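You operate a simulated robot arm through the tools that you are given. There is no shell and no other tool. Be economical: measure what you need, move in short steps, check, and stop when the job is done.

You run a simulated robot arm. Do the job below in one go: nothing can be reset, and whatever is moved stays where it is left.

## Task
Swap to the lamp on the yellow switch and turn it up till sensor 2 shows over 295 lux.
Fine: first the red dial to 1 and the red switch off; read the grey light meter and stop at the first mark that does it; leave the pack's other dials and switches.
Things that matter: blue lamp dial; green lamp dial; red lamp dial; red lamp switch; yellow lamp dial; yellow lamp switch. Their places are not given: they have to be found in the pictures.

The check looks at the end state, three seconds after you hand in, the way a careful person would. Anything else that was tipped, shoved, dropped, spilled or broken makes it a failure.

## Robot
A 6-joint arm with a fingered hand, fixed in place. Base frame: the origin is at the foot of the arm, x ahead of it, y to its left, z up. Units: m, degrees, N and s.
With the tool pointing down near the work surface it reaches from about 0.3 to 0.7 m from the base axis. Its first joint turns from -166.0 to 166.0 degrees. Payload 4 kg.
The tool frame sits at the grasp point between the pads (the TCP): z along the fingers, y along the line on which they close. The tips reach 0.022 m beyond it. The gripper opens to 0.112 m. The gripper's body begins 0.06 m behind the TCP. The gripper is a hand of 4 fingers: y runs from the thumb to the fingers, the wrist lies at [0, 0, -0.218] in the tool frame.
Orientation is told as [roll, pitch, yaw] about the base's x, y, z axes, in that order, counted from this pose: with the fingers straight down and closing along the base's y, the tool's x points along the base's -x, its y along +y and its z along -z.

## Interface
- The arm moves only by the tool drive_tool. Its argument "deltas" is a list of rows, each an object (a shift or turn left out is 0) with "rotation": the turn, a rotation vector about the base's x, y, z in degrees, a list of three; "offset": the shift along the base's x, y, z in m, a list of three. In form: [{"rotation": [ax, ay, az], "offset": [tx, ty, tz]}, ...]. A call has 1 to 8 rows; each row is the pose to reach, as a shift and turn from the pose commanded when the call began. A row lasts 0.2 s, in which the tool goes at most 0.05 m and 8.6 degrees; a call with a longer step from one row to the next is refused whole. Where a pose cannot be reached the arm comes as near as it can. A force on the tool above 40 N (or 10 N above the force at the start of the call, whichever is more), or a blocked arm, ends the call early, and 0.2 s more pass. In this call time passes only in rows, and 0.2 s behind the last. It gives the time, the measured TCP pose, the force on the tool (base axes), the opening and the grip force at its end, in the units of the frame above (readings bear some noise), with the torque about the TCP (base axes, N m) and any sound that the robot's microphone picked up.
- Cameras (640 x 400 px; columns grow to the right, rows downward): "scene" is fixed at [0.4001, -0.5012, 1.3872]; the picture's right is [0.99, 0.11, 0.00], its down [0.04, -0.33, -0.94] and it looks along [-0.11, 0.94, -0.34] (base axes); focal length 354 px, centre (320, 200). "wrist" rides on the gripper at [0.069, 0.004, -0.083] in the tool frame; the picture's right is [-0.06, 1.00, 0.00], its down [-0.77, -0.05, -0.64] and it looks along [-0.64, -0.04, 0.77] (tool axes); focal length 243 px, centre (320, 200).
- capture(camera): a new picture of that camera. The clock stands still meanwhile.
- curl_fingers(finger1, finger2, finger3, thumb_bend): sets how far each is bent, from 0 (flat) to 100 (curled in); at 30 the hand is open as for a grip, at 70 the pads meet at the TCP. One left out holds its place. A second passes; each finger stops where it meets its share of the squeeze, and holds until it gets a number again. It is the only way to open and close the hand. It gives what a move gives, with no picture; readings hold the bend of each and the force on the fingers (four entries, about 0 where the hand has none), thumb and palm.
- measure_at(camera, pixels): for up to 12 pixels [column, row] of the newest picture of that camera ("zoom" is the newest enlarged one), the place [x, y, z] in the base frame of the surface seen there, good to about 0.003 m. The clock stands still meanwhile.
- close_up(camera, box): a new picture of the part [left, top, right, bottom] of that camera's present view, enlarged. The clock stands still meanwhile.
- job_done(): hands the job in; it is judged then, once.

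Keep the steps short. Do not move on a guess: measure, check each grasp and each placing, and mend mistakes. In all there are 80 turns and 46 pictures (those below and enlarged ones count). Leave the gripper open and the arm clear of the work at the hand-in unless told otherwise, and finish with a single line.

The tools are called after "Request:" as name(argument=value, ...) on one line, values as JSON. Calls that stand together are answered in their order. drive_tool: Moves the arm, as the interface text tells. Its arguments: {"type":"object","properties":{"deltas":{"type":"array","items":{"type":"object","properties":{"rotation":{"type":"array","items":{"type":"number"}},"offset":{"type":"array","items":{"type":"number"}}}}}},"required":["deltas"]} The other tools are called the same way: curl_fingers (finger1, finger2, finger3, thumb_bend) moves the fingers one by one; capture (camera) takes a picture; measure_at (camera, pixels) gives the place of the surface under pixels of a picture; close_up (camera, box) takes an enlarged picture of a part of a camera's view; job_done () hands the job in.

At the start:

```text
time_s: 0.0
ee_pos: [0.2179, 0.3995, 1.1013]
orientation: [0.0, 0.0, 0.0]
force: [0.1, 0.5, 0.5]
wrist_torque: [-0.01, -0.01, 0.0]
grip_width: 0.1119
gripper_force: 0.1
shape: jaw
bend: [30.0, 30.0, 30.0, 30.0]
finger forces: [0.0, 0.1, 0.0, 0.0, 0.0, 0.0]
```

scene: 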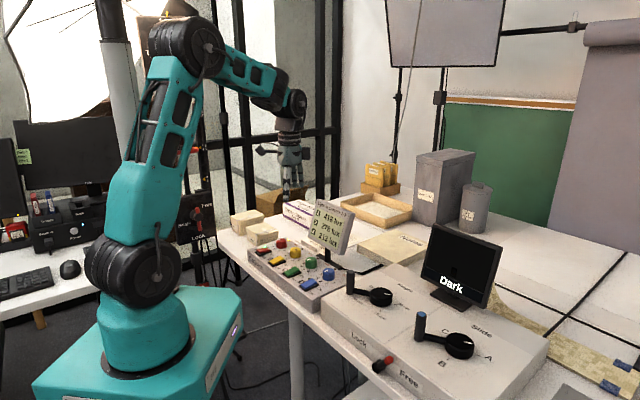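
wrist: 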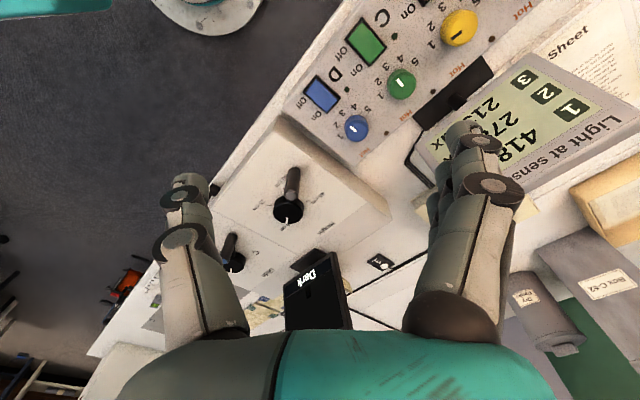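

I'll look at the power pack and the meter up close from both cameras.

Request:
close_up(camera="scene", box=[230, 190, 390, 310])

Request:
close_up(camera="wrist", box=[280, 0, 640, 225])

```text
3.33 times, centred on (310, 250) of scene
```

zoom: 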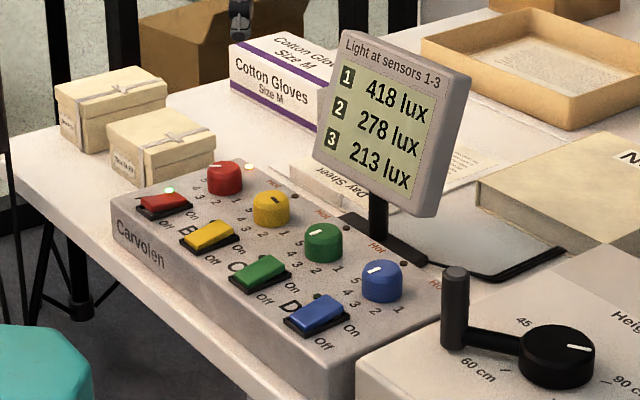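

```text
1.78 times, centred on (460, 112) of wrist
```

zoom: 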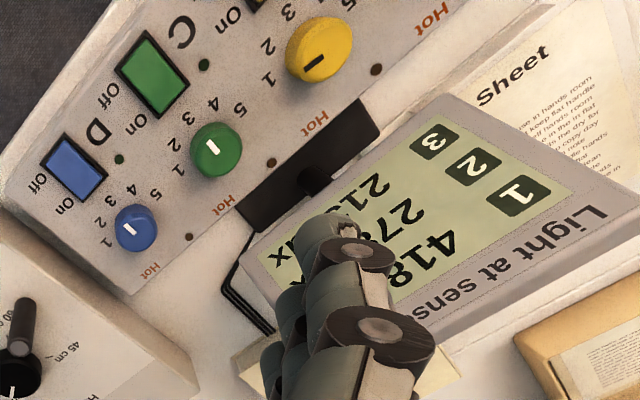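

The pack has red, yellow, green and blue rows, each with a rocker and a dial marked 1-5. Sensors read 418/278/213. I'll measure the parts with a tighter picture.

Request:
close_up(camera="scene", box=[240, 225, 352, 295])

```text
5.71 times, centred on (296, 260) of scene
```

zoom: 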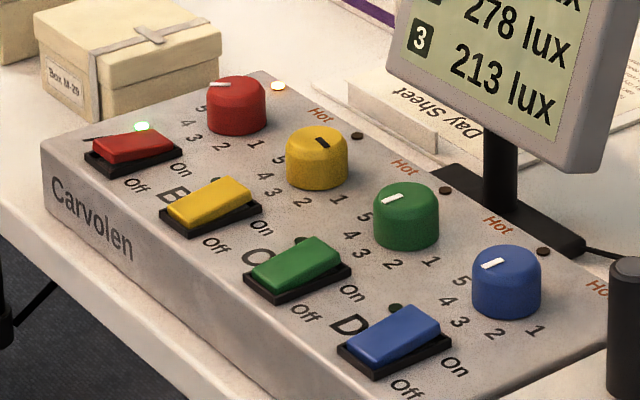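

Request:
measure_at(camera="zoom", pixels=[[235, 88], [317, 140], [407, 198], [507, 258], [130, 143], [208, 202], [297, 262], [395, 333], [42, 150], [265, 75], [232, 160], [518, 290]])

```text
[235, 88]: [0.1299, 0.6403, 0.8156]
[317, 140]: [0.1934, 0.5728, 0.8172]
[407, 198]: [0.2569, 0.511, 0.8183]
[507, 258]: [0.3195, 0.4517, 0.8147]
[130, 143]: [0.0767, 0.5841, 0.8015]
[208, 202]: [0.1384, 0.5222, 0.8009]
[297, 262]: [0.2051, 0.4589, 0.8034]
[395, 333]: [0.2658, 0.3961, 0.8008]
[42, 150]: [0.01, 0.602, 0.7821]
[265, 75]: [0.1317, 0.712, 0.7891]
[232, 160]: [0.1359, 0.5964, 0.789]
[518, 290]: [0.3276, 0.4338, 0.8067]
```

Row spacing is about 0.088 m along (0.71,-0.70). Next I measure the meter and the nearby things to judge clearance.

Request:
capture(camera="scene")

Request:
measure_at(camera="scene", pixels=[[319, 201], [353, 214], [340, 252], [309, 236], [326, 255], [324, 268], [350, 278], [291, 207], [267, 230], [317, 222], [331, 244], [292, 243]])

Request:
measure_at(camera="zoom", pixels=[[201, 108], [187, 124], [196, 140], [222, 148], [255, 144], [212, 84], [228, 85], [105, 158], [160, 143], [183, 222], [240, 202], [278, 86]])

```text
40 pictures are left
```

scene: 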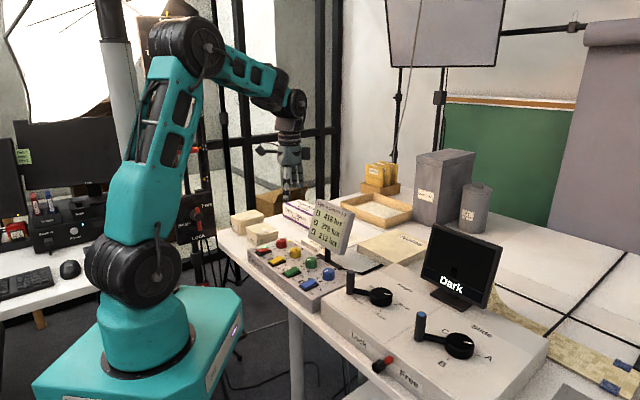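

```text
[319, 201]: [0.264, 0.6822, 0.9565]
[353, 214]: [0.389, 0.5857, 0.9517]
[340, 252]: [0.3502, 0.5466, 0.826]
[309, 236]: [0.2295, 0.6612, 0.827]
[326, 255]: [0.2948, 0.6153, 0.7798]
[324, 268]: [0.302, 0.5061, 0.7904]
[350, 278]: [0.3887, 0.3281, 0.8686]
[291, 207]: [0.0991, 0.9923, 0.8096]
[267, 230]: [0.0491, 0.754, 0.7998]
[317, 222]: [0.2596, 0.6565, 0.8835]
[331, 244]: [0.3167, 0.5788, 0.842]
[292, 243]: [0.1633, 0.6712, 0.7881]
```

```text
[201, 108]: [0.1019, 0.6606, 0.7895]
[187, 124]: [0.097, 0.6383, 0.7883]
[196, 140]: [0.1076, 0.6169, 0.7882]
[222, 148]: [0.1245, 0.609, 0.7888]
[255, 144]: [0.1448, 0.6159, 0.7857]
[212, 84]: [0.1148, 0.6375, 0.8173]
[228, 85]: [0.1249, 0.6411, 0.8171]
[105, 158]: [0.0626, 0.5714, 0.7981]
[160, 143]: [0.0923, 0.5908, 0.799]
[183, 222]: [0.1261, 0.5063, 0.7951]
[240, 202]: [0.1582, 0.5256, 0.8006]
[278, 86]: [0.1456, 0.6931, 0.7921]
```

Red digits lie at about 147° (5), 188° (4), 230° (3), 261° (2) and 299° (1) around the dial. I'll move above the red dial with the closing line across the pack (yaw -45) for a better look.

Request:
drive_tool(deltas=[{"rotation": [0, 0, -6.43], "offset": [-0.0126, 0.0348, -0.01]}, {"rotation": [0, 0, -12.86], "offset": [-0.0251, 0.0696, -0.02]}, {"rotation": [0, 0, -19.29], "offset": [-0.0377, 0.1044, -0.03]}, {"rotation": [0, 0, -25.7], "offset": [-0.0503, 0.1391, -0.04]}, {"rotation": [0, 0, -32.1], "offset": [-0.0629, 0.1739, -0.05]}, {"rotation": [0, 0, -38.6], "offset": [-0.0754, 0.2087, -0.06]}, {"rotation": [0, 0, -45], "offset": [-0.088, 0.2435, -0.07]}])

Request:
capture(camera="wrist")

```text
time_s: 1.6
ee_pos: [0.1301, 0.6435, 1.0318]
orientation: [0.0, 0.1, -45.1]
force: [0.8, -0.5, 0.3]
wrist_torque: [-0.04, 0.0, -0.03]
grip_width: 0.1119
gripper_force: 0.0
shape: jaw
bend: [30.0, 30.0, 30.0, 30.0]
finger forces: [0.0, 0.1, 0.0, 0.0, 0.1, 0.1]
```

```text
39 pictures are left
```

wrist: 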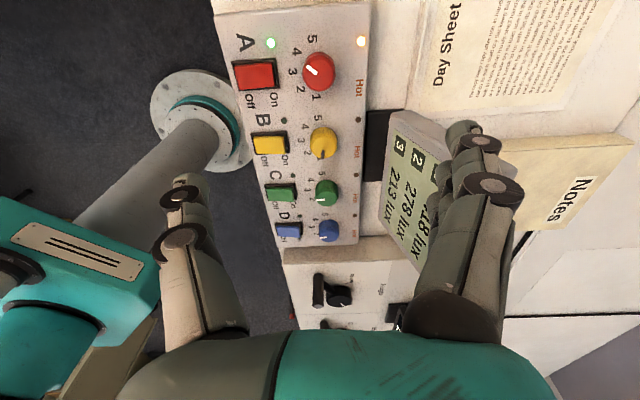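

Request:
close_up(camera="wrist", box=[216, 0, 408, 120])

Request:
measure_at(camera="wrist", pixels=[[318, 68], [324, 140], [310, 68], [314, 76], [322, 152], [312, 39], [297, 51], [292, 72], [301, 90], [316, 97], [248, 75], [263, 145]])

```text
3.33 times, centred on (312, 60) of wrist
```

zoom: 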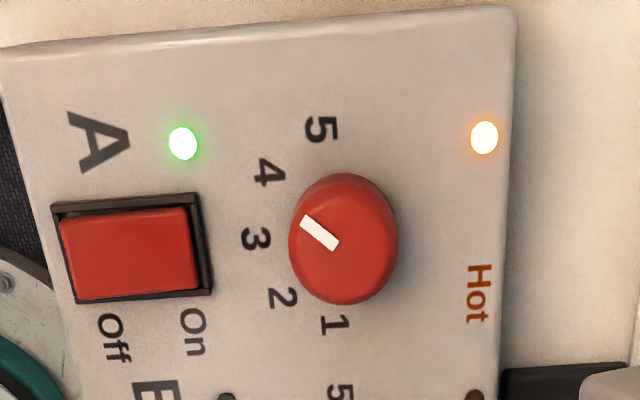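

```text
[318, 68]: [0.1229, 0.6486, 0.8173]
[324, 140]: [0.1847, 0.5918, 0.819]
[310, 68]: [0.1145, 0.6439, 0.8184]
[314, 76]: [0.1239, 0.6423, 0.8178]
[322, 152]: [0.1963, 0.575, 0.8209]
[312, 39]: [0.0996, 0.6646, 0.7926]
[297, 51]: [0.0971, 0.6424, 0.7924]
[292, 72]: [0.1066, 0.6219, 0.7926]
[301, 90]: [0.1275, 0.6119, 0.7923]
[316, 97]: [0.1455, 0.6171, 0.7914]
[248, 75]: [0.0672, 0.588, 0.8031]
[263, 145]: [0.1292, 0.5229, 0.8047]
```

Request:
measure_at(camera="zoom", pixels=[[305, 221], [335, 246], [345, 297], [392, 245], [293, 245], [343, 215], [345, 200], [345, 185], [343, 250], [75, 258], [135, 258], [190, 255]])

```text
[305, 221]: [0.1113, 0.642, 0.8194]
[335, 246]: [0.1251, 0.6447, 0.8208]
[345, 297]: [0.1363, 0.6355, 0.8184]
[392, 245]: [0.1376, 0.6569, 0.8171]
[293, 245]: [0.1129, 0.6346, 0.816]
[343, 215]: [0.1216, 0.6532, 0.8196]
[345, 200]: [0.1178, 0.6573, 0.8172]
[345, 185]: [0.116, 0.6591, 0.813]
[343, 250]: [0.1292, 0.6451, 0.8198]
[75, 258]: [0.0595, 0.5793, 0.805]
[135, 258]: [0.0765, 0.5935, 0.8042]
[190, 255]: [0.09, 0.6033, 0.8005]
```

The red pointer is at about 190°, which is mark 4. Mark 1 is at about 303°, so red needs roughly +115 to 120° counter-clockwise. I'll pre-close the hand partway, turn it to yaw -95 and check the grip geometry.

Request:
curl_fingers(finger1=48, finger2=48, finger3=48, thumb_bend=48)

Request:
drive_tool(deltas=[{"rotation": [0, 0, -8.3], "offset": [-0.0003, 0.0003, -0.012]}, {"rotation": [0, 0, -16.6], "offset": [-0.0006, 0.0005, -0.025]}, {"rotation": [0, 0, -25], "offset": [-0.001, 0.0008, -0.05]}, {"rotation": [0, 0, -33.3], "offset": [-0.0015, 0.001, -0.075]}, {"rotation": [0, 0, -41.6], "offset": [-0.002, 0.0013, -0.1]}, {"rotation": [0, 0, -50], "offset": [-0.002, 0.0015, -0.12]}])

Request:
capture(camera="wrist")

Request:
close_up(camera="scene", box=[220, 170, 380, 270])

```text
time_s: 2.6
ee_pos: [0.1312, 0.6444, 1.0305]
orientation: [-0.1, 0.0, -45.1]
force: [-0.3, -1.1, 0.4]
wrist_torque: [-0.01, 0.0, 0.03]
grip_width: 0.0639
gripper_force: 0.1
shape: fingers
bend: [48.0, 48.0, 48.0, 48.0]
finger forces: [0.1, 0.0, 0.1, 0.1, 0.1, 0.0]
```

```text
time_s: 4.0
ee_pos: [0.1276, 0.6444, 0.9103]
orientation: [0.0, 0.0, -95.1]
force: [0.1, 0.8, -0.3]
wrist_torque: [-0.03, 0.0, 0.0]
grip_width: 0.0638
gripper_force: 0.0
shape: fingers
bend: [48.0, 48.0, 48.0, 48.0]
finger forces: [0.1, 0.1, 0.0, 0.0, 0.0, 0.0]
```

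```text
37 pictures are left
```

wrist: 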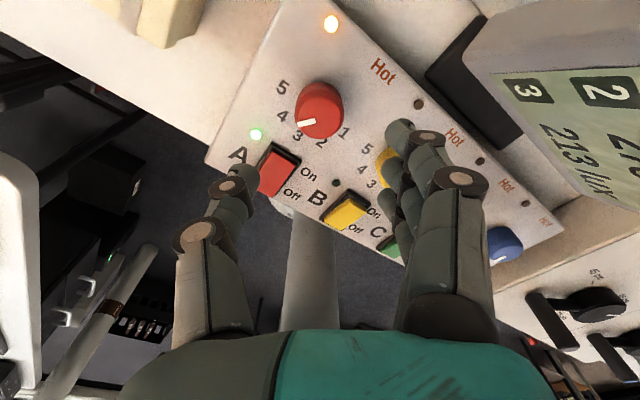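

```text
4.00 times, centred on (300, 220) of scene
```

zoom: 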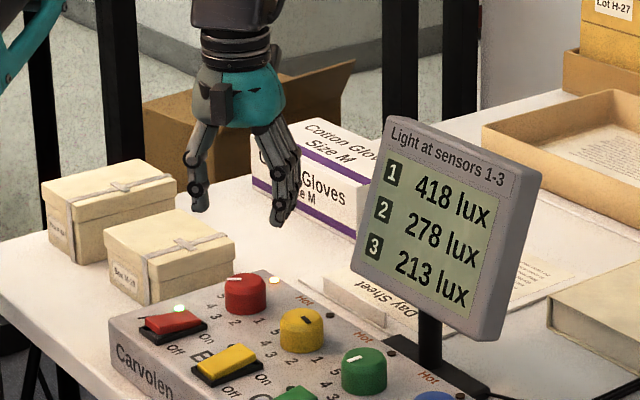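

The hand opens to 64 mm around a dial about 34 mm wide, and the thumb and fingers have clear ground on both sides. I descend to TCP z of about 0.822.

Request:
drive_tool(deltas=[{"offset": [0.0, 0.0, -0.03]}, {"offset": [0.0, 0.0, -0.06]}, {"offset": [0.0, 0.0, -0.08]}, {"offset": [0.0, 0.0, -0.089]}])

Request:
close_up(camera="scene", box=[230, 190, 342, 260])

Request:
capture(camera="wrist")

```text
time_s: 5.0
ee_pos: [0.1294, 0.6441, 0.8221]
orientation: [-0.1, 0.1, -95.1]
force: [0.0, 0.1, 0.7]
wrist_torque: [0.0, 0.0, 0.0]
grip_width: 0.064
gripper_force: 0.1
shape: fingers
bend: [48.0, 48.0, 48.0, 48.0]
finger forces: [0.1, 0.0, 0.1, 0.0, 0.1, 0.1]
```

```text
5.71 times, centred on (286, 225) of scene
```

zoom: 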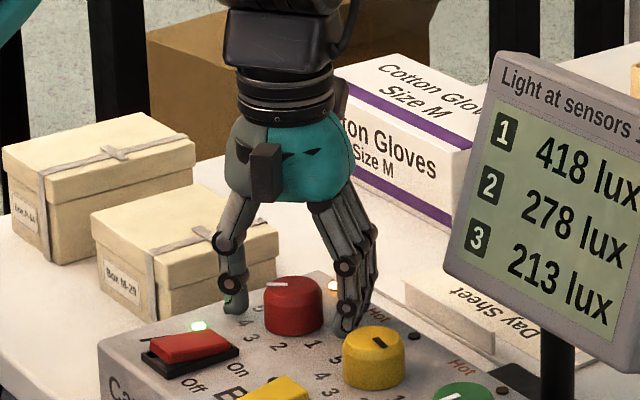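

```text
34 pictures are left
```

wrist: 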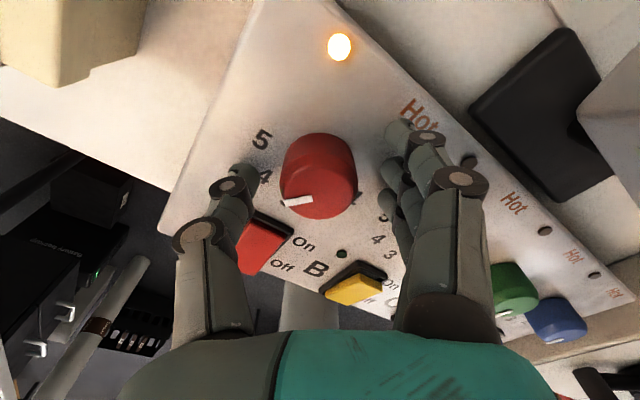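

The thumb is left of the red dial and the fingers are right, with nothing touching. I close gently.

Request:
curl_fingers(finger1=61, finger2=61, finger3=61, thumb_bend=61)

```text
time_s: 6.0
ee_pos: [0.1284, 0.6447, 0.8207]
orientation: [0.0, 0.0, -95.0]
force: [-1.5, 0.0, -0.6]
wrist_torque: [0.02, 0.01, 0.01]
grip_width: 0.0328
gripper_force: 1.9
shape: fingers
bend: [61.0, 58.0, 61.0, 59.0]
finger forces: [0.0, 1.4, 0.0, 0.1, 3.0, 0.0]
```

The middle finger and thumb hold the dial (32.8 mm). I squeeze a little more with those two, then turn 20° to test.

Request:
curl_fingers(finger2=68, thumb_bend=68)

Request:
drive_tool(deltas=[{"rotation": [0, 0, 7]}, {"rotation": [0, 0, 14]}, {"rotation": [0, 0, 20]}])

Request:
capture(camera="wrist")

```text
time_s: 7.0
ee_pos: [0.1291, 0.6445, 0.8214]
orientation: [0.0, 0.0, -95.0]
force: [-4.3, 0.5, -2.8]
wrist_torque: [-0.03, 0.05, -0.02]
grip_width: 0.0318
gripper_force: 7.2
shape: fingers
bend: [61.0, 59.0, 61.0, 62.0]
finger forces: [0.0, 5.2, 0.0, 0.0, 9.3, 0.1]
```

```text
time_s: 7.8
ee_pos: [0.128, 0.6445, 0.8216]
orientation: [0.0, -0.1, -75.0]
force: [-3.3, -0.1, -3.8]
wrist_torque: [0.02, 0.03, -0.02]
grip_width: 0.032
gripper_force: 6.8
shape: fingers
bend: [61.0, 59.0, 61.0, 62.0]
finger forces: [0.0, 5.1, 0.0, 0.1, 9.2, 0.0]
```

```text
33 pictures are left
```

wrist: 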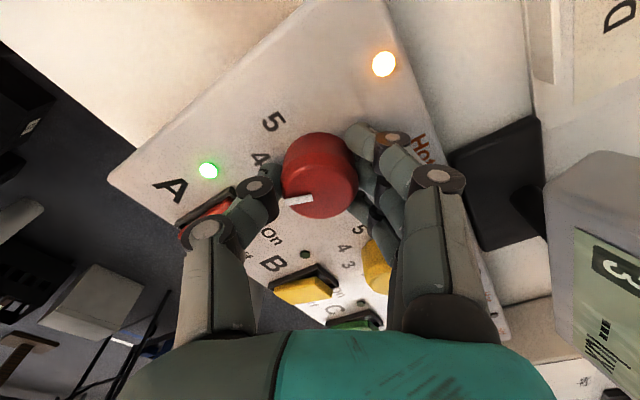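

The dial is turning with the hand. I carry on 50° more.

Request:
drive_tool(deltas=[{"rotation": [0, 0, 7.2]}, {"rotation": [0, 0, 14.4]}, {"rotation": [0, 0, 21.6]}, {"rotation": [0, 0, 28.8]}, {"rotation": [0, 0, 36]}, {"rotation": [0, 0, 43]}, {"rotation": [0, 0, 50]}])

Request:
capture(camera="wrist")

Request:
close_up(camera="scene", box=[240, 190, 352, 260])

```text
time_s: 9.4
ee_pos: [0.1284, 0.6454, 0.8214]
orientation: [0.0, 0.0, -24.8]
force: [-6.1, -1.8, -3.8]
wrist_torque: [0.01, 0.1, 0.0]
grip_width: 0.032
gripper_force: 7.2
shape: fingers
bend: [61.0, 60.0, 61.0, 62.0]
finger forces: [0.1, 5.1, 0.0, 0.0, 9.0, 0.0]
```

```text
32 pictures are left
```

wrist: 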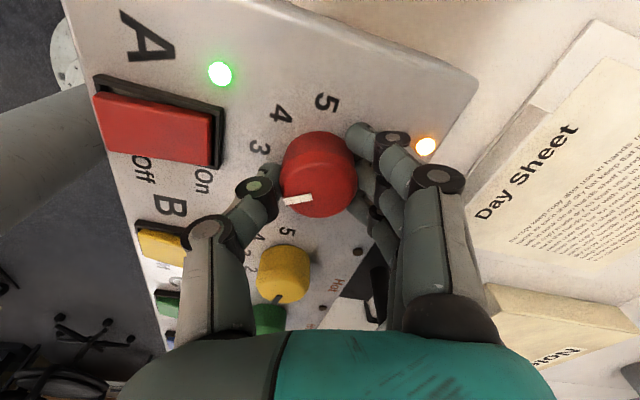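

```text
5.71 times, centred on (296, 225) of scene
```

zoom: 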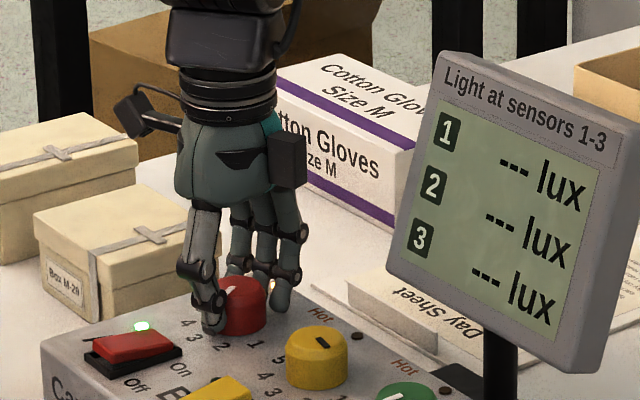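

The dial has turned about 70° and is near 2. The meter shows dashes while it settles. I turn 40° more to reach 1.

Request:
drive_tool(deltas=[{"rotation": [0, 0, 7]}, {"rotation": [0, 0, 14]}, {"rotation": [0, 0, 21]}, {"rotation": [0, 0, 28]}, {"rotation": [0, 0, 35]}, {"rotation": [0, 0, 40]}])

Request:
close_up(camera="wrist", box=[160, 50, 480, 250])

```text
time_s: 10.8
ee_pos: [0.1272, 0.6443, 0.8211]
orientation: [-0.1, 0.0, 15.1]
force: [-4.8, -3.9, -4.3]
wrist_torque: [-0.01, 0.1, -0.01]
grip_width: 0.0316
gripper_force: 6.3
shape: fingers
bend: [61.0, 60.0, 61.0, 63.0]
finger forces: [0.0, 6.1, 0.1, 0.0, 7.4, 0.0]
```

```text
2.00 times, centred on (320, 150) of wrist
```

zoom: 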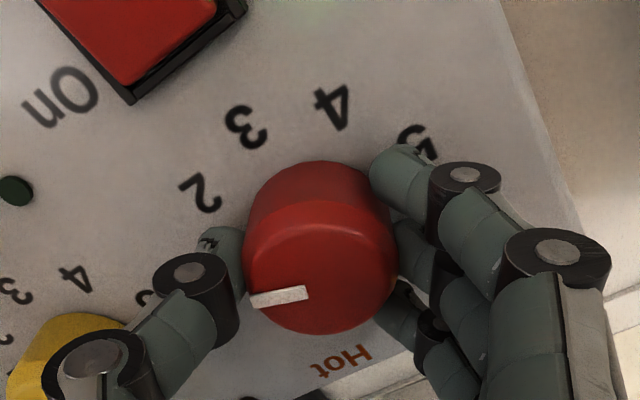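

Request:
measure_at(camera="zoom", pixels=[[255, 300], [304, 292], [247, 270], [396, 270], [320, 325], [320, 240], [203, 193], [246, 127], [331, 105], [420, 140]])

```text
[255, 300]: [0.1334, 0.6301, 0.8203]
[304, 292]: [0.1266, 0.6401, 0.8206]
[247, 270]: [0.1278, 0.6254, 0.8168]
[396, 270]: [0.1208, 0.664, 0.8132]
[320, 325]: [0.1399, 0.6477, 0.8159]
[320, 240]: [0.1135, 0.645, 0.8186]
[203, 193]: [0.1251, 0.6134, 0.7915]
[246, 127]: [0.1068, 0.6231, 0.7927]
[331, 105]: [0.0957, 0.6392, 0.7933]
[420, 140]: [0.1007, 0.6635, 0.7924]
```

The pointer reads about 301-304°, right at mark 1. I release to the pre-open bend, lift and check.

Request:
curl_fingers(finger1=48, finger2=48, finger3=48, thumb_bend=48)

Request:
drive_tool(deltas=[{"offset": [0, 0, 0.03]}, {"offset": [0, 0, 0.07]}, {"offset": [0, 0, 0.11]}])

Request:
close_up(camera="wrist", box=[160, 0, 480, 200])

Request:
close_up(camera="scene", box=[240, 190, 352, 260])

```text
time_s: 11.8
ee_pos: [0.128, 0.645, 0.8223]
orientation: [0.1, 0.0, 15.0]
force: [-0.1, 1.0, -0.1]
wrist_torque: [0.04, 0.0, 0.03]
grip_width: 0.0622
gripper_force: 0.1
shape: fingers
bend: [48.0, 48.0, 48.0, 48.0]
finger forces: [0.1, 0.0, 0.0, 0.0, 0.1, 0.0]
```

```text
time_s: 12.6
ee_pos: [0.1293, 0.6445, 0.9318]
orientation: [-0.1, 0.0, 15.0]
force: [-0.6, -0.3, -0.4]
wrist_torque: [-0.02, -0.01, -0.01]
grip_width: 0.0623
gripper_force: 0.0
shape: fingers
bend: [48.0, 48.0, 48.0, 48.0]
finger forces: [0.1, 0.0, 0.1, 0.0, 0.0, 0.0]
```

```text
2.00 times, centred on (320, 100) of wrist
```

zoom: 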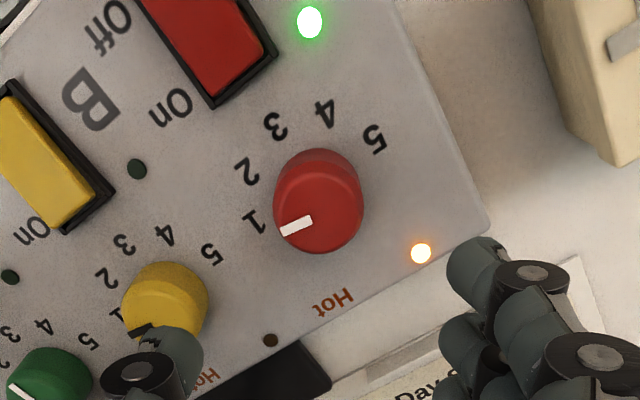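

```text
5.71 times, centred on (296, 225) of scene
```

zoom: 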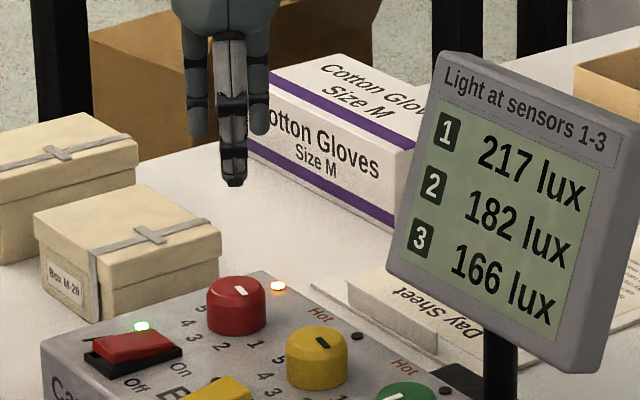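

Request:
measure_at(camera="zoom", pixels=[[281, 291], [237, 302]])

Request:
close_up(camera="wrist", box=[210, 50, 370, 150])

Request:
measure_at(camera="zoom", pixels=[[262, 268], [320, 243], [210, 245], [428, 225], [235, 225], [330, 195], [335, 300], [400, 77], [352, 30], [295, 140], [20, 165], [350, 240]])

```text
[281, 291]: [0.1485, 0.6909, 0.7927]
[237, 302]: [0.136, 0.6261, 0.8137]
```

```text
4.00 times, centred on (290, 100) of wrist
```

zoom: 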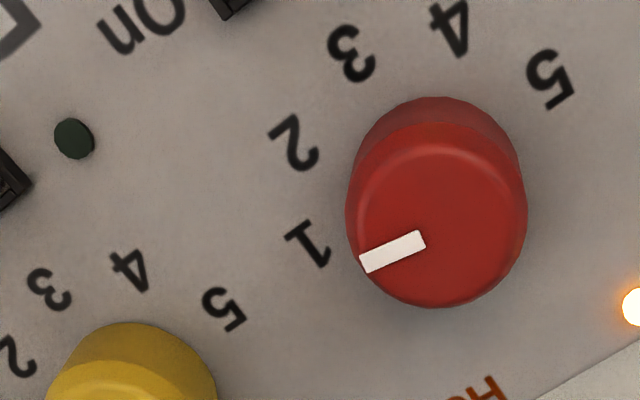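

```text
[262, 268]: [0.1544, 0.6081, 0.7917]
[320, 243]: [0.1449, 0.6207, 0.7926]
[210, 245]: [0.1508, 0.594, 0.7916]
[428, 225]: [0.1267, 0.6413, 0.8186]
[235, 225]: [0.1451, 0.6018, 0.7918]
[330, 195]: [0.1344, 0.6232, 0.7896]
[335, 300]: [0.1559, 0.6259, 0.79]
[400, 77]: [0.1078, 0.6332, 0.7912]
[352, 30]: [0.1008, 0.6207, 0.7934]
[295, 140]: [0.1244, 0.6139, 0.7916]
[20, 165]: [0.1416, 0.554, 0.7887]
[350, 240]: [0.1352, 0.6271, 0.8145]
```

Request:
measure_at(camera="zoom", pixels=[[366, 262], [422, 240], [308, 245], [550, 80], [452, 28], [352, 52], [297, 143], [352, 200], [520, 200], [435, 300], [435, 140]])

```text
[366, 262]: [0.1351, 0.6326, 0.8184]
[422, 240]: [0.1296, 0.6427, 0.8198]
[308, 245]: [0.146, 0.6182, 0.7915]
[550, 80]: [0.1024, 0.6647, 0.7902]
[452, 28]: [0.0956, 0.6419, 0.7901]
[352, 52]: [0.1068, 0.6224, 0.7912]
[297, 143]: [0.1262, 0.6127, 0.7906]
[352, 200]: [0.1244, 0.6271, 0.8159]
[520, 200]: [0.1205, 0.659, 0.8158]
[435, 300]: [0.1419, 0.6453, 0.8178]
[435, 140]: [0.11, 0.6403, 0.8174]
```

Red now sits on mark 1 (pointer about 300°, numeral 301°) and the meter settled at 217/182/166. Next is the red rocker, whose Off end is toward the table edge at about (0.063,0.577). I close the hand to a point and move above it with the finger spread along the row.

Request:
curl_fingers(finger1=70, finger2=70, finger3=70, thumb_bend=70)

Request:
drive_tool(deltas=[{"rotation": [0, 0, -7.5], "offset": [-0.008, -0.0083, 0]}, {"rotation": [0, 0, -15], "offset": [-0.016, -0.0166, 0]}, {"rotation": [0, 0, -22.5], "offset": [-0.024, -0.025, 0]}, {"rotation": [0, 0, -30], "offset": [-0.032, -0.0333, 0]}, {"rotation": [0, 0, -37.5], "offset": [-0.04, -0.0416, 0]}, {"rotation": [0, 0, -45], "offset": [-0.048, -0.05, -0.01]}, {"rotation": [0, 0, -52.5], "offset": [-0.056, -0.0583, -0.03]}, {"rotation": [0, 0, -60], "offset": [-0.064, -0.0665, -0.05]}])

Request:
capture(camera="wrist")

Request:
close_up(camera="scene", box=[220, 190, 332, 260])

```text
time_s: 13.6
ee_pos: [0.1281, 0.6453, 0.932]
orientation: [0.0, 0.0, 15.0]
force: [0.4, 0.1, 0.3]
wrist_torque: [0.03, -0.01, -0.01]
grip_width: 0.0101
gripper_force: 0.2
shape: fingers
bend: [70.0, 70.0, 70.0, 70.0]
finger forces: [0.0, 0.0, 0.1, 0.1, 0.1, 0.0]
```

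```text
time_s: 15.4
ee_pos: [0.0648, 0.5784, 0.8819]
orientation: [0.0, 0.0, -45.2]
force: [0.0, 0.5, 0.4]
wrist_torque: [0.0, 0.0, 0.0]
grip_width: 0.0098
gripper_force: 0.0
shape: fingers
bend: [70.0, 70.0, 70.0, 70.0]
finger forces: [0.0, 0.1, 0.0, 0.0, 0.0, 0.0]
```

```text
26 pictures are left
```

wrist: 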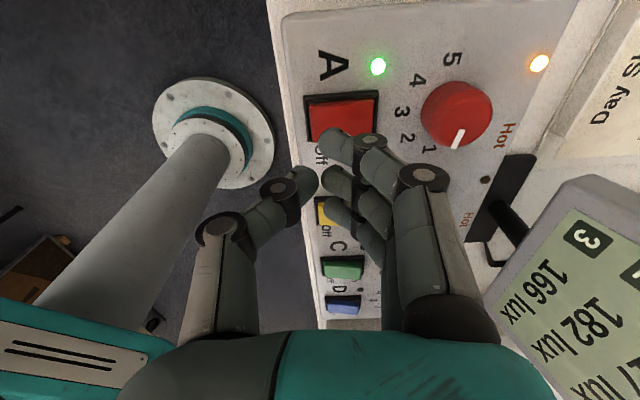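

```text
5.71 times, centred on (276, 225) of scene
```

zoom: 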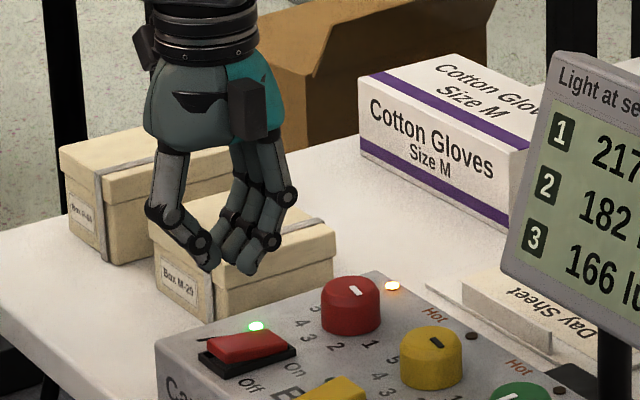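

Request:
measure_at(camera="wrist", pixels=[[314, 110], [314, 135], [340, 115], [368, 105], [368, 125], [309, 98], [376, 93], [316, 146]])

```text
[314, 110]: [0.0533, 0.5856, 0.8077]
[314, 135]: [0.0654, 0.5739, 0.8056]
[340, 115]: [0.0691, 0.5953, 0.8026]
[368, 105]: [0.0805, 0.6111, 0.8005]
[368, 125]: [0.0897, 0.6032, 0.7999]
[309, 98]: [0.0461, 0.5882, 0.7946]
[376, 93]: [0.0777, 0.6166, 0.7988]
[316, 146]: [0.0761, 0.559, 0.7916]
```

Rocker's raised Off edge is centred at about (0.060,0.579,0.807). I move the thumb aside, press with the middle finger (10 mm to the +u side of the TCP), and go to just above.

Request:
curl_fingers(thumb_bend=40)

Request:
drive_tool(deltas=[{"offset": [-0.0075, -0.0034, -0.02]}, {"offset": [-0.0075, -0.0034, -0.04]}, {"offset": [-0.0075, -0.0034, -0.047]}])

Request:
close_up(camera="wrist", box=[200, 40, 440, 190])

Request:
close_up(camera="scene", box=[230, 210, 310, 260])

```text
time_s: 16.4
ee_pos: [0.0645, 0.5786, 0.8808]
orientation: [0.0, 0.0, -44.9]
force: [0.0, -0.4, 0.3]
wrist_torque: [-0.01, -0.01, -0.01]
grip_width: 0.0449
gripper_force: 0.1
shape: fingers
bend: [70.0, 70.0, 70.0, 40.0]
finger forces: [0.0, 0.1, 0.0, 0.0, 0.0, 0.0]
```

```text
time_s: 17.2
ee_pos: [0.0569, 0.5744, 0.8334]
orientation: [0.0, 0.1, -45.0]
force: [1.6, 0.7, 0.9]
wrist_torque: [0.02, 0.0, -0.02]
grip_width: 0.0453
gripper_force: 0.1
shape: fingers
bend: [70.0, 70.0, 70.0, 40.0]
finger forces: [0.0, 0.0, 0.0, 0.1, 0.1, 0.0]
```

```text
2.67 times, centred on (320, 115) of wrist
```

zoom: 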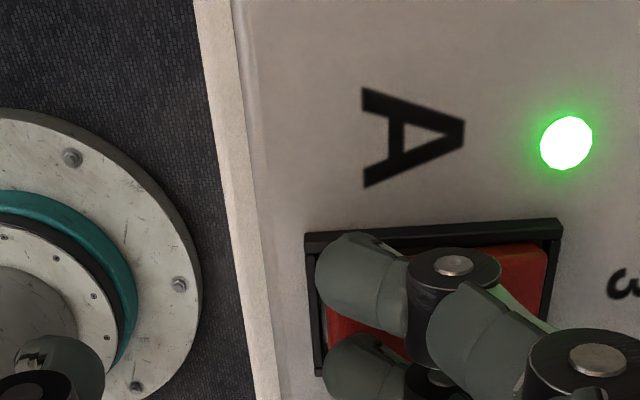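

```text
8.00 times, centred on (270, 235) of scene
```

zoom: 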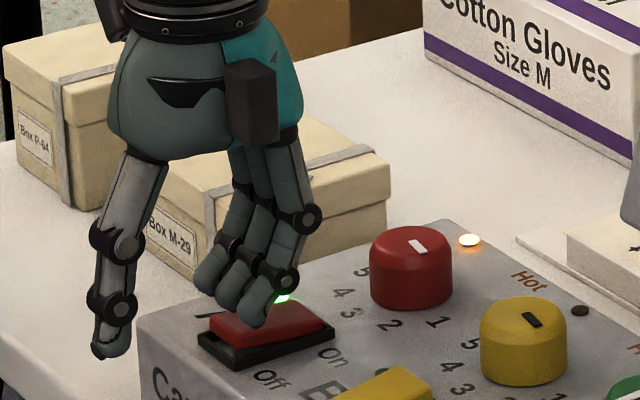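

The fingers are above the Off half. I shift 3 mm further toward the edge and press down slowly.

Request:
drive_tool(deltas=[{"offset": [-0.002, -0.002, 0]}, {"offset": [-0.002, -0.002, -0.003]}, {"offset": [-0.002, -0.002, -0.006]}, {"offset": [-0.002, -0.002, -0.009]}])

Request:
close_up(camera="scene", box=[230, 210, 310, 260])

```text
time_s: 18.2
ee_pos: [0.0551, 0.5732, 0.8255]
orientation: [0.1, 0.0, -44.9]
force: [0.2, 0.7, -0.4]
wrist_torque: [-0.02, -0.02, -0.02]
grip_width: 0.045
gripper_force: 0.1
shape: fingers
bend: [70.0, 70.0, 70.0, 40.0]
finger forces: [0.0, 0.1, 0.0, 0.0, 0.0, 0.0]
```

```text
8.00 times, centred on (270, 235) of scene
```

zoom: 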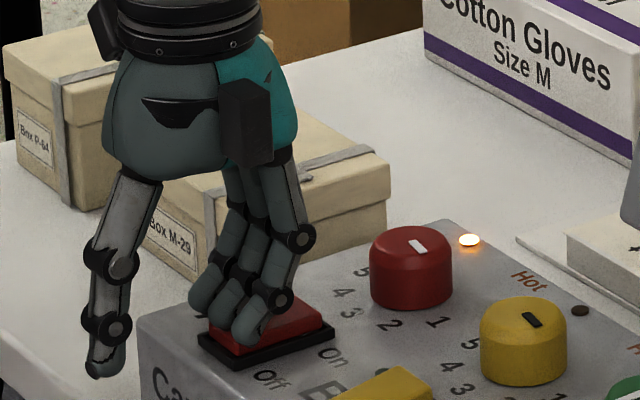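

No contact force yet, so I press further in 2 mm steps.

Request:
drive_tool(deltas=[{"offset": [0, 0, -0.002]}, {"offset": [0, 0, -0.004]}])

```text
time_s: 18.8
ee_pos: [0.0561, 0.5725, 0.8219]
orientation: [0.0, 0.1, -44.9]
force: [1.0, 0.2, 3.2]
wrist_torque: [0.03, -0.03, 0.0]
grip_width: 0.0452
gripper_force: 1.5
shape: fingers
bend: [70.0, 71.0, 70.0, 40.0]
finger forces: [0.0, 3.2, 0.0, 0.0, 0.0, 0.0]
```

Contact now, 3 N on finger 2. I continue down.

Request:
drive_tool(deltas=[{"offset": [0, 0, -0.002]}, {"offset": [0, 0, -0.004]}])

```text
time_s: 19.4
ee_pos: [0.0555, 0.5746, 0.8174]
orientation: [0.1, 0.1, -45.2]
force: [2.1, -1.0, 12.9]
wrist_torque: [-0.05, -0.1, -0.02]
grip_width: 0.0452
gripper_force: 6.8
shape: fingers
bend: [70.0, 73.0, 71.0, 40.0]
finger forces: [0.0, 9.0, 4.6, 0.0, 0.0, 0.0]
```

Request:
close_up(camera="scene", box=[230, 200, 342, 270])

```text
5.71 times, centred on (286, 235) of scene
```

zoom: 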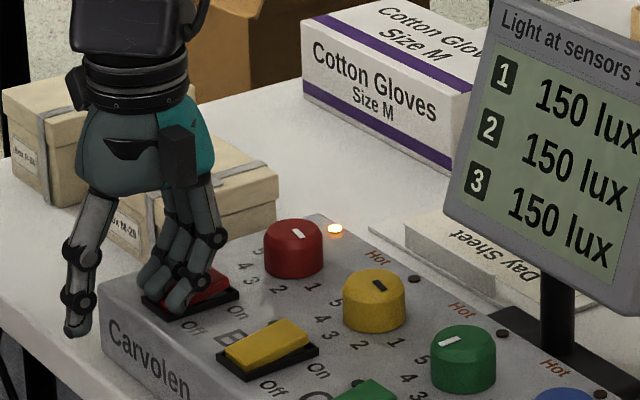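

The red lamp is off: all sensors read 150 (ambient). I lift away, tuck the thumb outward and move up near the yellow rocker to measure it.

Request:
drive_tool(deltas=[{"offset": [0, 0, 0.03]}, {"offset": [0, 0, 0.06]}, {"offset": [0.03, -0.02, 0.08]}])

Request:
curl_fingers(thumb_bend=15)

Request:
capture(camera="wrist")

```text
time_s: 20.2
ee_pos: [0.0851, 0.5549, 0.8967]
orientation: [-0.1, 0.0, -45.1]
force: [-0.1, -0.9, -0.6]
wrist_torque: [-0.02, 0.01, 0.02]
grip_width: 0.0452
gripper_force: 0.0
shape: fingers
bend: [70.0, 70.0, 70.0, 40.0]
finger forces: [0.1, 0.0, 0.1, 0.0, 0.1, 0.1]
```

```text
time_s: 21.2
ee_pos: [0.0858, 0.5535, 0.8961]
orientation: [0.1, 0.0, -45.1]
force: [-0.9, -0.4, -0.1]
wrist_torque: [0.0, 0.03, 0.0]
grip_width: 0.0679
gripper_force: 0.1
shape: fingers
bend: [70.0, 70.0, 70.0, 16.0]
finger forces: [0.0, 0.0, 0.1, 0.1, 0.0, 0.0]
```

```text
20 pictures are left
```

wrist: 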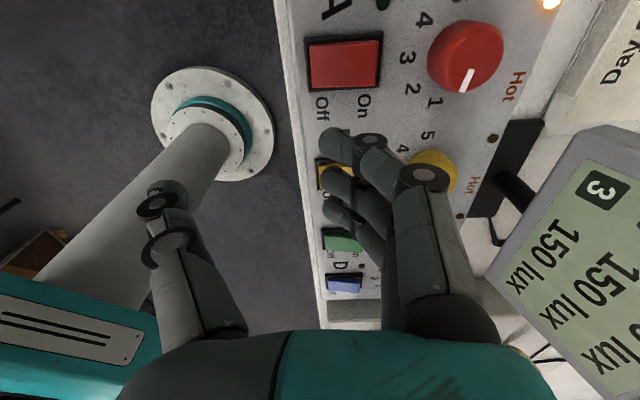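

Red's rocker is visibly off and its pointer is on 1. From the row spacing the yellow rocker is centred at about (0.136,0.529). I go above its On half and check from the scene camera.

Request:
drive_tool(deltas=[{"offset": [0.025, -0.012, 0]}, {"offset": [0.0515, -0.023, 0]}, {"offset": [0.0515, -0.023, -0.03]}, {"offset": [0.0515, -0.023, -0.055]}, {"offset": [0.0515, -0.023, -0.063]}])

Request:
close_up(camera="scene", box=[246, 220, 326, 270])

Request:
close_up(camera="wrist", box=[240, 40, 480, 190])

```text
time_s: 22.4
ee_pos: [0.1368, 0.5298, 0.8352]
orientation: [0.0, 0.1, -45.0]
force: [0.7, 0.3, 0.1]
wrist_torque: [0.02, -0.01, -0.03]
grip_width: 0.0681
gripper_force: 0.1
shape: fingers
bend: [70.0, 70.0, 70.0, 16.0]
finger forces: [0.0, 0.1, 0.0, 0.1, 0.0, 0.1]
```

```text
8.00 times, centred on (286, 245) of scene
```

zoom: 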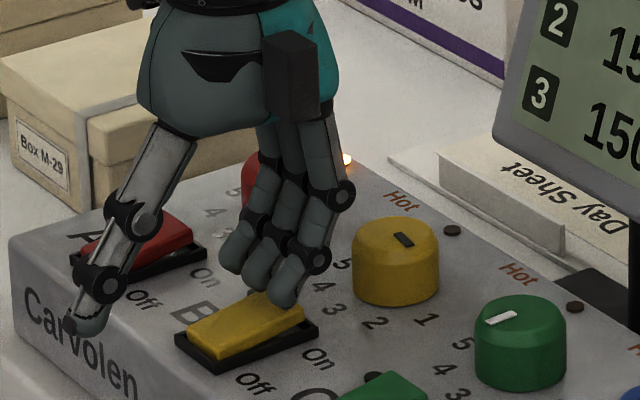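

```text
2.67 times, centred on (360, 115) of wrist
```

zoom: 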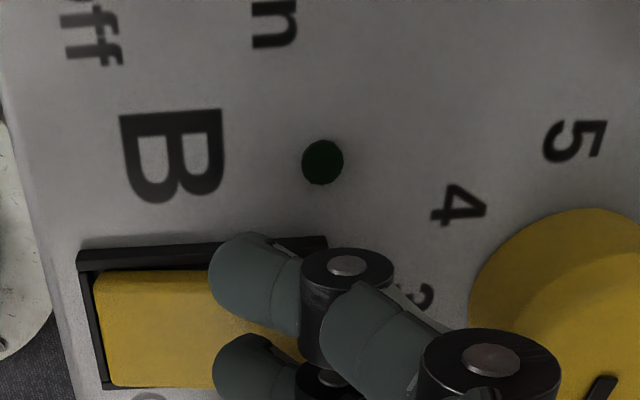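

The fingertip is slightly on the On side of centre, and the knuckles clear the dial. I shift 4-5 mm further toward On and lower to contact.

Request:
drive_tool(deltas=[{"offset": [0.0035, 0.0035, 0]}, {"offset": [0.0035, 0.0035, -0.005]}, {"offset": [0.0035, 0.0035, -0.009]}, {"offset": [0.0035, 0.0035, -0.012]}])

Request:
drive_tool(deltas=[{"offset": [0, 0, -0.002]}, {"offset": [0, 0, -0.004]}])

```text
time_s: 23.4
ee_pos: [0.1408, 0.5343, 0.8239]
orientation: [0.2, 0.1, -44.9]
force: [2.9, 0.1, 8.3]
wrist_torque: [-0.01, -0.15, -0.02]
grip_width: 0.0681
gripper_force: 4.8
shape: fingers
bend: [70.0, 71.0, 71.0, 16.0]
finger forces: [0.0, 4.6, 4.6, 0.0, 0.0, 0.1]
```

```text
time_s: 24.0
ee_pos: [0.1423, 0.5352, 0.8212]
orientation: [0.4, 0.2, -45.1]
force: [11.9, 5.7, 37.1]
wrist_torque: [-0.03, -0.55, 0.12]
grip_width: 0.0679
gripper_force: 18.6
shape: fingers
bend: [70.0, 73.0, 73.0, 16.0]
finger forces: [0.0, 18.6, 19.0, 0.0, 0.1, 0.1]
```

Force has risen to 37 N, so I look before pressing more.

Request:
close_up(camera="scene", box=[246, 200, 358, 270])

```text
5.71 times, centred on (302, 235) of scene
```

zoom: 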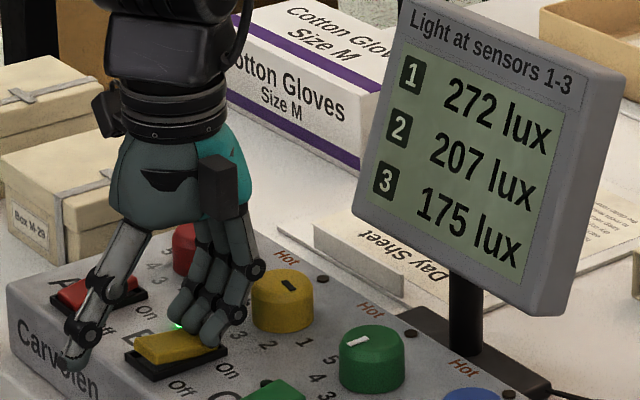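

Yellow is on: sensor 2 reads 207 at mark 1. I lift straight up, reopen to the pre-grip bend, and move above the yellow dial at yaw +15, leaving room to turn clockwise.

Request:
drive_tool(deltas=[{"offset": [0, 0, 0.03]}, {"offset": [0, 0, 0.07]}, {"offset": [0, 0, 0.11]}])

Request:
curl_fingers(finger1=48, finger2=48, finger3=48, thumb_bend=48)

Request:
drive_tool(deltas=[{"rotation": [0, 0, 7.5], "offset": [0.006, 0.006, 0]}, {"rotation": [0, 0, 15], "offset": [0.012, 0.012, 0]}, {"rotation": [0, 0, 22.5], "offset": [0.019, 0.018, 0]}, {"rotation": [0, 0, 30], "offset": [0.025, 0.023, 0]}, {"rotation": [0, 0, 37.5], "offset": [0.032, 0.029, 0]}, {"rotation": [0, 0, 45], "offset": [0.038, 0.035, 0]}, {"rotation": [0, 0, 52.5], "offset": [0.045, 0.041, 0]}, {"rotation": [0, 0, 60], "offset": [0.051, 0.046, 0]}])

Request:
capture(camera="wrist")

```text
time_s: 24.8
ee_pos: [0.1399, 0.533, 0.9284]
orientation: [-0.1, -0.1, -44.9]
force: [-1.2, 0.5, 0.1]
wrist_torque: [0.01, -0.02, 0.01]
grip_width: 0.068
gripper_force: 0.0
shape: fingers
bend: [70.0, 70.0, 70.0, 15.0]
finger forces: [0.0, 0.0, 0.1, 0.1, 0.0, 0.0]
```

```text
time_s: 25.8
ee_pos: [0.1401, 0.5332, 0.9287]
orientation: [0.0, 0.0, -45.1]
force: [0.1, 0.6, -0.4]
wrist_torque: [0.0, -0.04, -0.01]
grip_width: 0.0632
gripper_force: 0.1
shape: fingers
bend: [48.0, 48.0, 48.0, 48.0]
finger forces: [0.0, 0.0, 0.0, 0.1, 0.0, 0.0]
```

```text
time_s: 27.6
ee_pos: [0.1911, 0.5789, 0.9277]
orientation: [0.0, 0.0, 15.1]
force: [-0.5, -0.6, 1.0]
wrist_torque: [0.03, -0.03, 0.01]
grip_width: 0.0635
gripper_force: 0.0
shape: fingers
bend: [48.0, 48.0, 48.0, 48.0]
finger forces: [0.1, 0.1, 0.0, 0.0, 0.0, 0.1]
```

```text
16 pictures are left
```

wrist: 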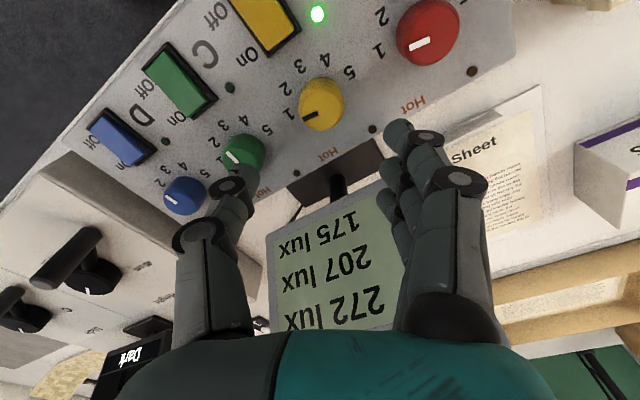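

The yellow dial sits at (320,104), the same place in the view as the red one did when aligned, and its pointer is on 1. I descend.

Request:
drive_tool(deltas=[{"offset": [0, 0, -0.04]}, {"offset": [0, 0, -0.075]}, {"offset": [0, 0, -0.098]}, {"offset": [0, 0, -0.107]}])

Request:
curl_fingers(finger1=60, finger2=68, finger3=60, thumb_bend=68)

Request:
capture(camera="wrist")

```text
time_s: 28.6
ee_pos: [0.1909, 0.5779, 0.822]
orientation: [0.1, 0.0, 15.0]
force: [-0.2, 0.4, 0.1]
wrist_torque: [0.04, 0.01, -0.02]
grip_width: 0.063
gripper_force: 0.1
shape: fingers
bend: [48.0, 48.0, 48.0, 48.0]
finger forces: [0.0, 0.0, 0.0, 0.0, 0.0, 0.0]
```

```text
time_s: 29.6
ee_pos: [0.1916, 0.5782, 0.8207]
orientation: [0.0, 0.0, 15.0]
force: [-0.4, -1.7, -1.7]
wrist_torque: [0.0, -0.03, 0.0]
grip_width: 0.0311
gripper_force: 7.7
shape: fingers
bend: [60.0, 58.0, 60.0, 63.0]
finger forces: [0.0, 6.6, 0.2, 0.1, 7.6, 0.0]
```

```text
15 pictures are left
```

wrist: 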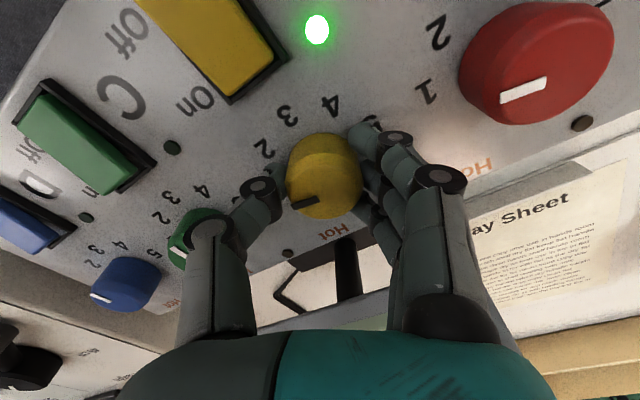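

Firm grip (6.6/7.6 N). I turn clockwise 39° to mark 2 and let the meter settle.

Request:
drive_tool(deltas=[{"rotation": [0, 0, -6.5]}, {"rotation": [0, 0, -13]}, {"rotation": [0, 0, -19.5]}, {"rotation": [0, 0, -26]}, {"rotation": [0, 0, -32.5]}, {"rotation": [0, 0, -39]}])

Request:
drive_tool(deltas=[{"offset": [0, 0, 0]}, {"offset": [0, 0, 0]}, {"offset": [0, 0, 0]}, {"offset": [0, 0, 0]}, {"offset": [0, 0, 0]}, {"offset": [0, 0, 0]}, {"offset": [0, 0, 0]}, {"offset": [0, 0, 0]}])

Request:
close_up(camera="scene", box=[256, 195, 368, 265])

Request:
close_up(camera="wrist", box=[160, 50, 480, 250])

```text
time_s: 31.0
ee_pos: [0.1905, 0.5787, 0.8217]
orientation: [0.0, 0.1, -24.1]
force: [-1.9, -1.6, -2.9]
wrist_torque: [-0.01, 0.04, -0.01]
grip_width: 0.0315
gripper_force: 6.9
shape: fingers
bend: [60.0, 58.0, 60.0, 63.0]
finger forces: [0.1, 5.8, 0.0, 0.0, 8.1, 0.1]
```

```text
time_s: 32.8
ee_pos: [0.1908, 0.5797, 0.8222]
orientation: [0.0, 0.0, -23.9]
force: [-2.8, -2.0, -3.7]
wrist_torque: [0.0, 0.07, -0.02]
grip_width: 0.0315
gripper_force: 6.9
shape: fingers
bend: [60.0, 58.0, 60.0, 63.0]
finger forces: [0.0, 5.5, 0.0, 0.0, 8.1, 0.0]
```

```text
5.71 times, centred on (312, 230) of scene
```

zoom: 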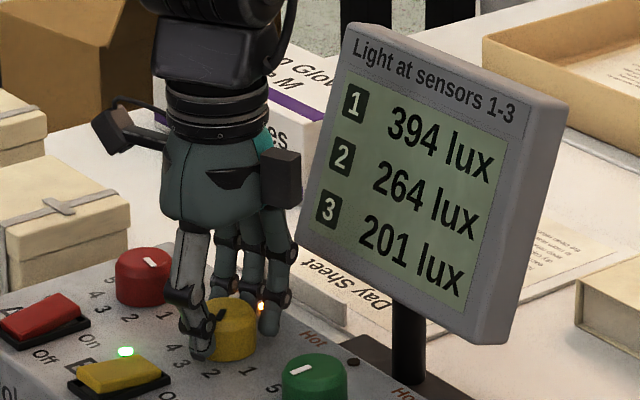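

```text
2.00 times, centred on (320, 150) of wrist
```

zoom: 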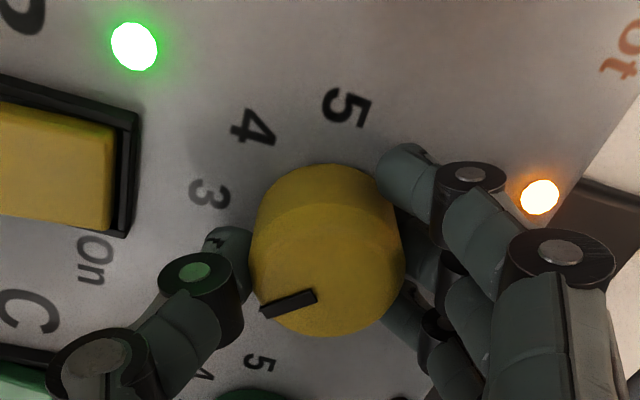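

Mark 2 gives 264 lux on sensor 2, which is not enough. I turn another 39° to mark 3.

Request:
drive_tool(deltas=[{"rotation": [0, 0, -6.5]}, {"rotation": [0, 0, -13]}, {"rotation": [0, 0, -19.5]}, {"rotation": [0, 0, -26]}, {"rotation": [0, 0, -32.5]}, {"rotation": [0, 0, -39]}])

Request:
drive_tool(deltas=[{"offset": [0, 0, 0]}, {"offset": [0, 0, 0]}, {"offset": [0, 0, 0]}, {"offset": [0, 0, 0]}, {"offset": [0, 0, 0]}, {"offset": [0, 0, 0]}, {"offset": [0, 0, 0]}, {"offset": [0, 0, 0]}])

Request:
close_up(camera="scene", box=[256, 195, 368, 265])

```text
time_s: 34.2
ee_pos: [0.1908, 0.5804, 0.8208]
orientation: [0.0, 0.0, -63.1]
force: [-4.6, 2.8, -3.1]
wrist_torque: [0.09, 0.06, 0.01]
grip_width: 0.0318
gripper_force: 7.0
shape: fingers
bend: [60.0, 58.0, 60.0, 63.0]
finger forces: [0.1, 5.2, 0.0, 0.0, 8.7, 0.0]
```

```text
time_s: 36.0
ee_pos: [0.191, 0.5796, 0.8221]
orientation: [-0.1, 0.0, -63.1]
force: [-5.4, 3.2, -3.1]
wrist_torque: [0.06, 0.09, -0.01]
grip_width: 0.032
gripper_force: 7.4
shape: fingers
bend: [60.0, 58.0, 60.0, 63.0]
finger forces: [0.0, 5.2, 0.0, 0.0, 8.7, 0.1]
```

```text
5.71 times, centred on (312, 230) of scene
```

zoom: 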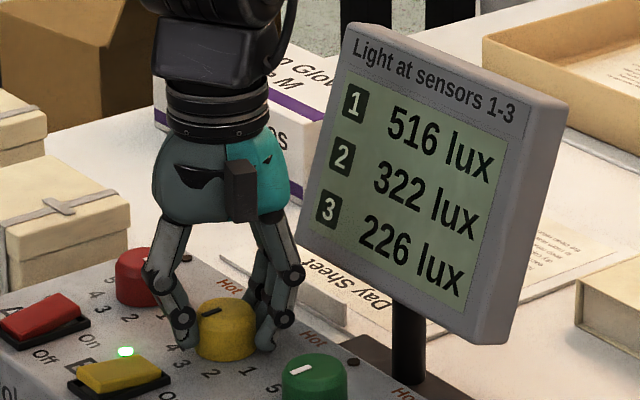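

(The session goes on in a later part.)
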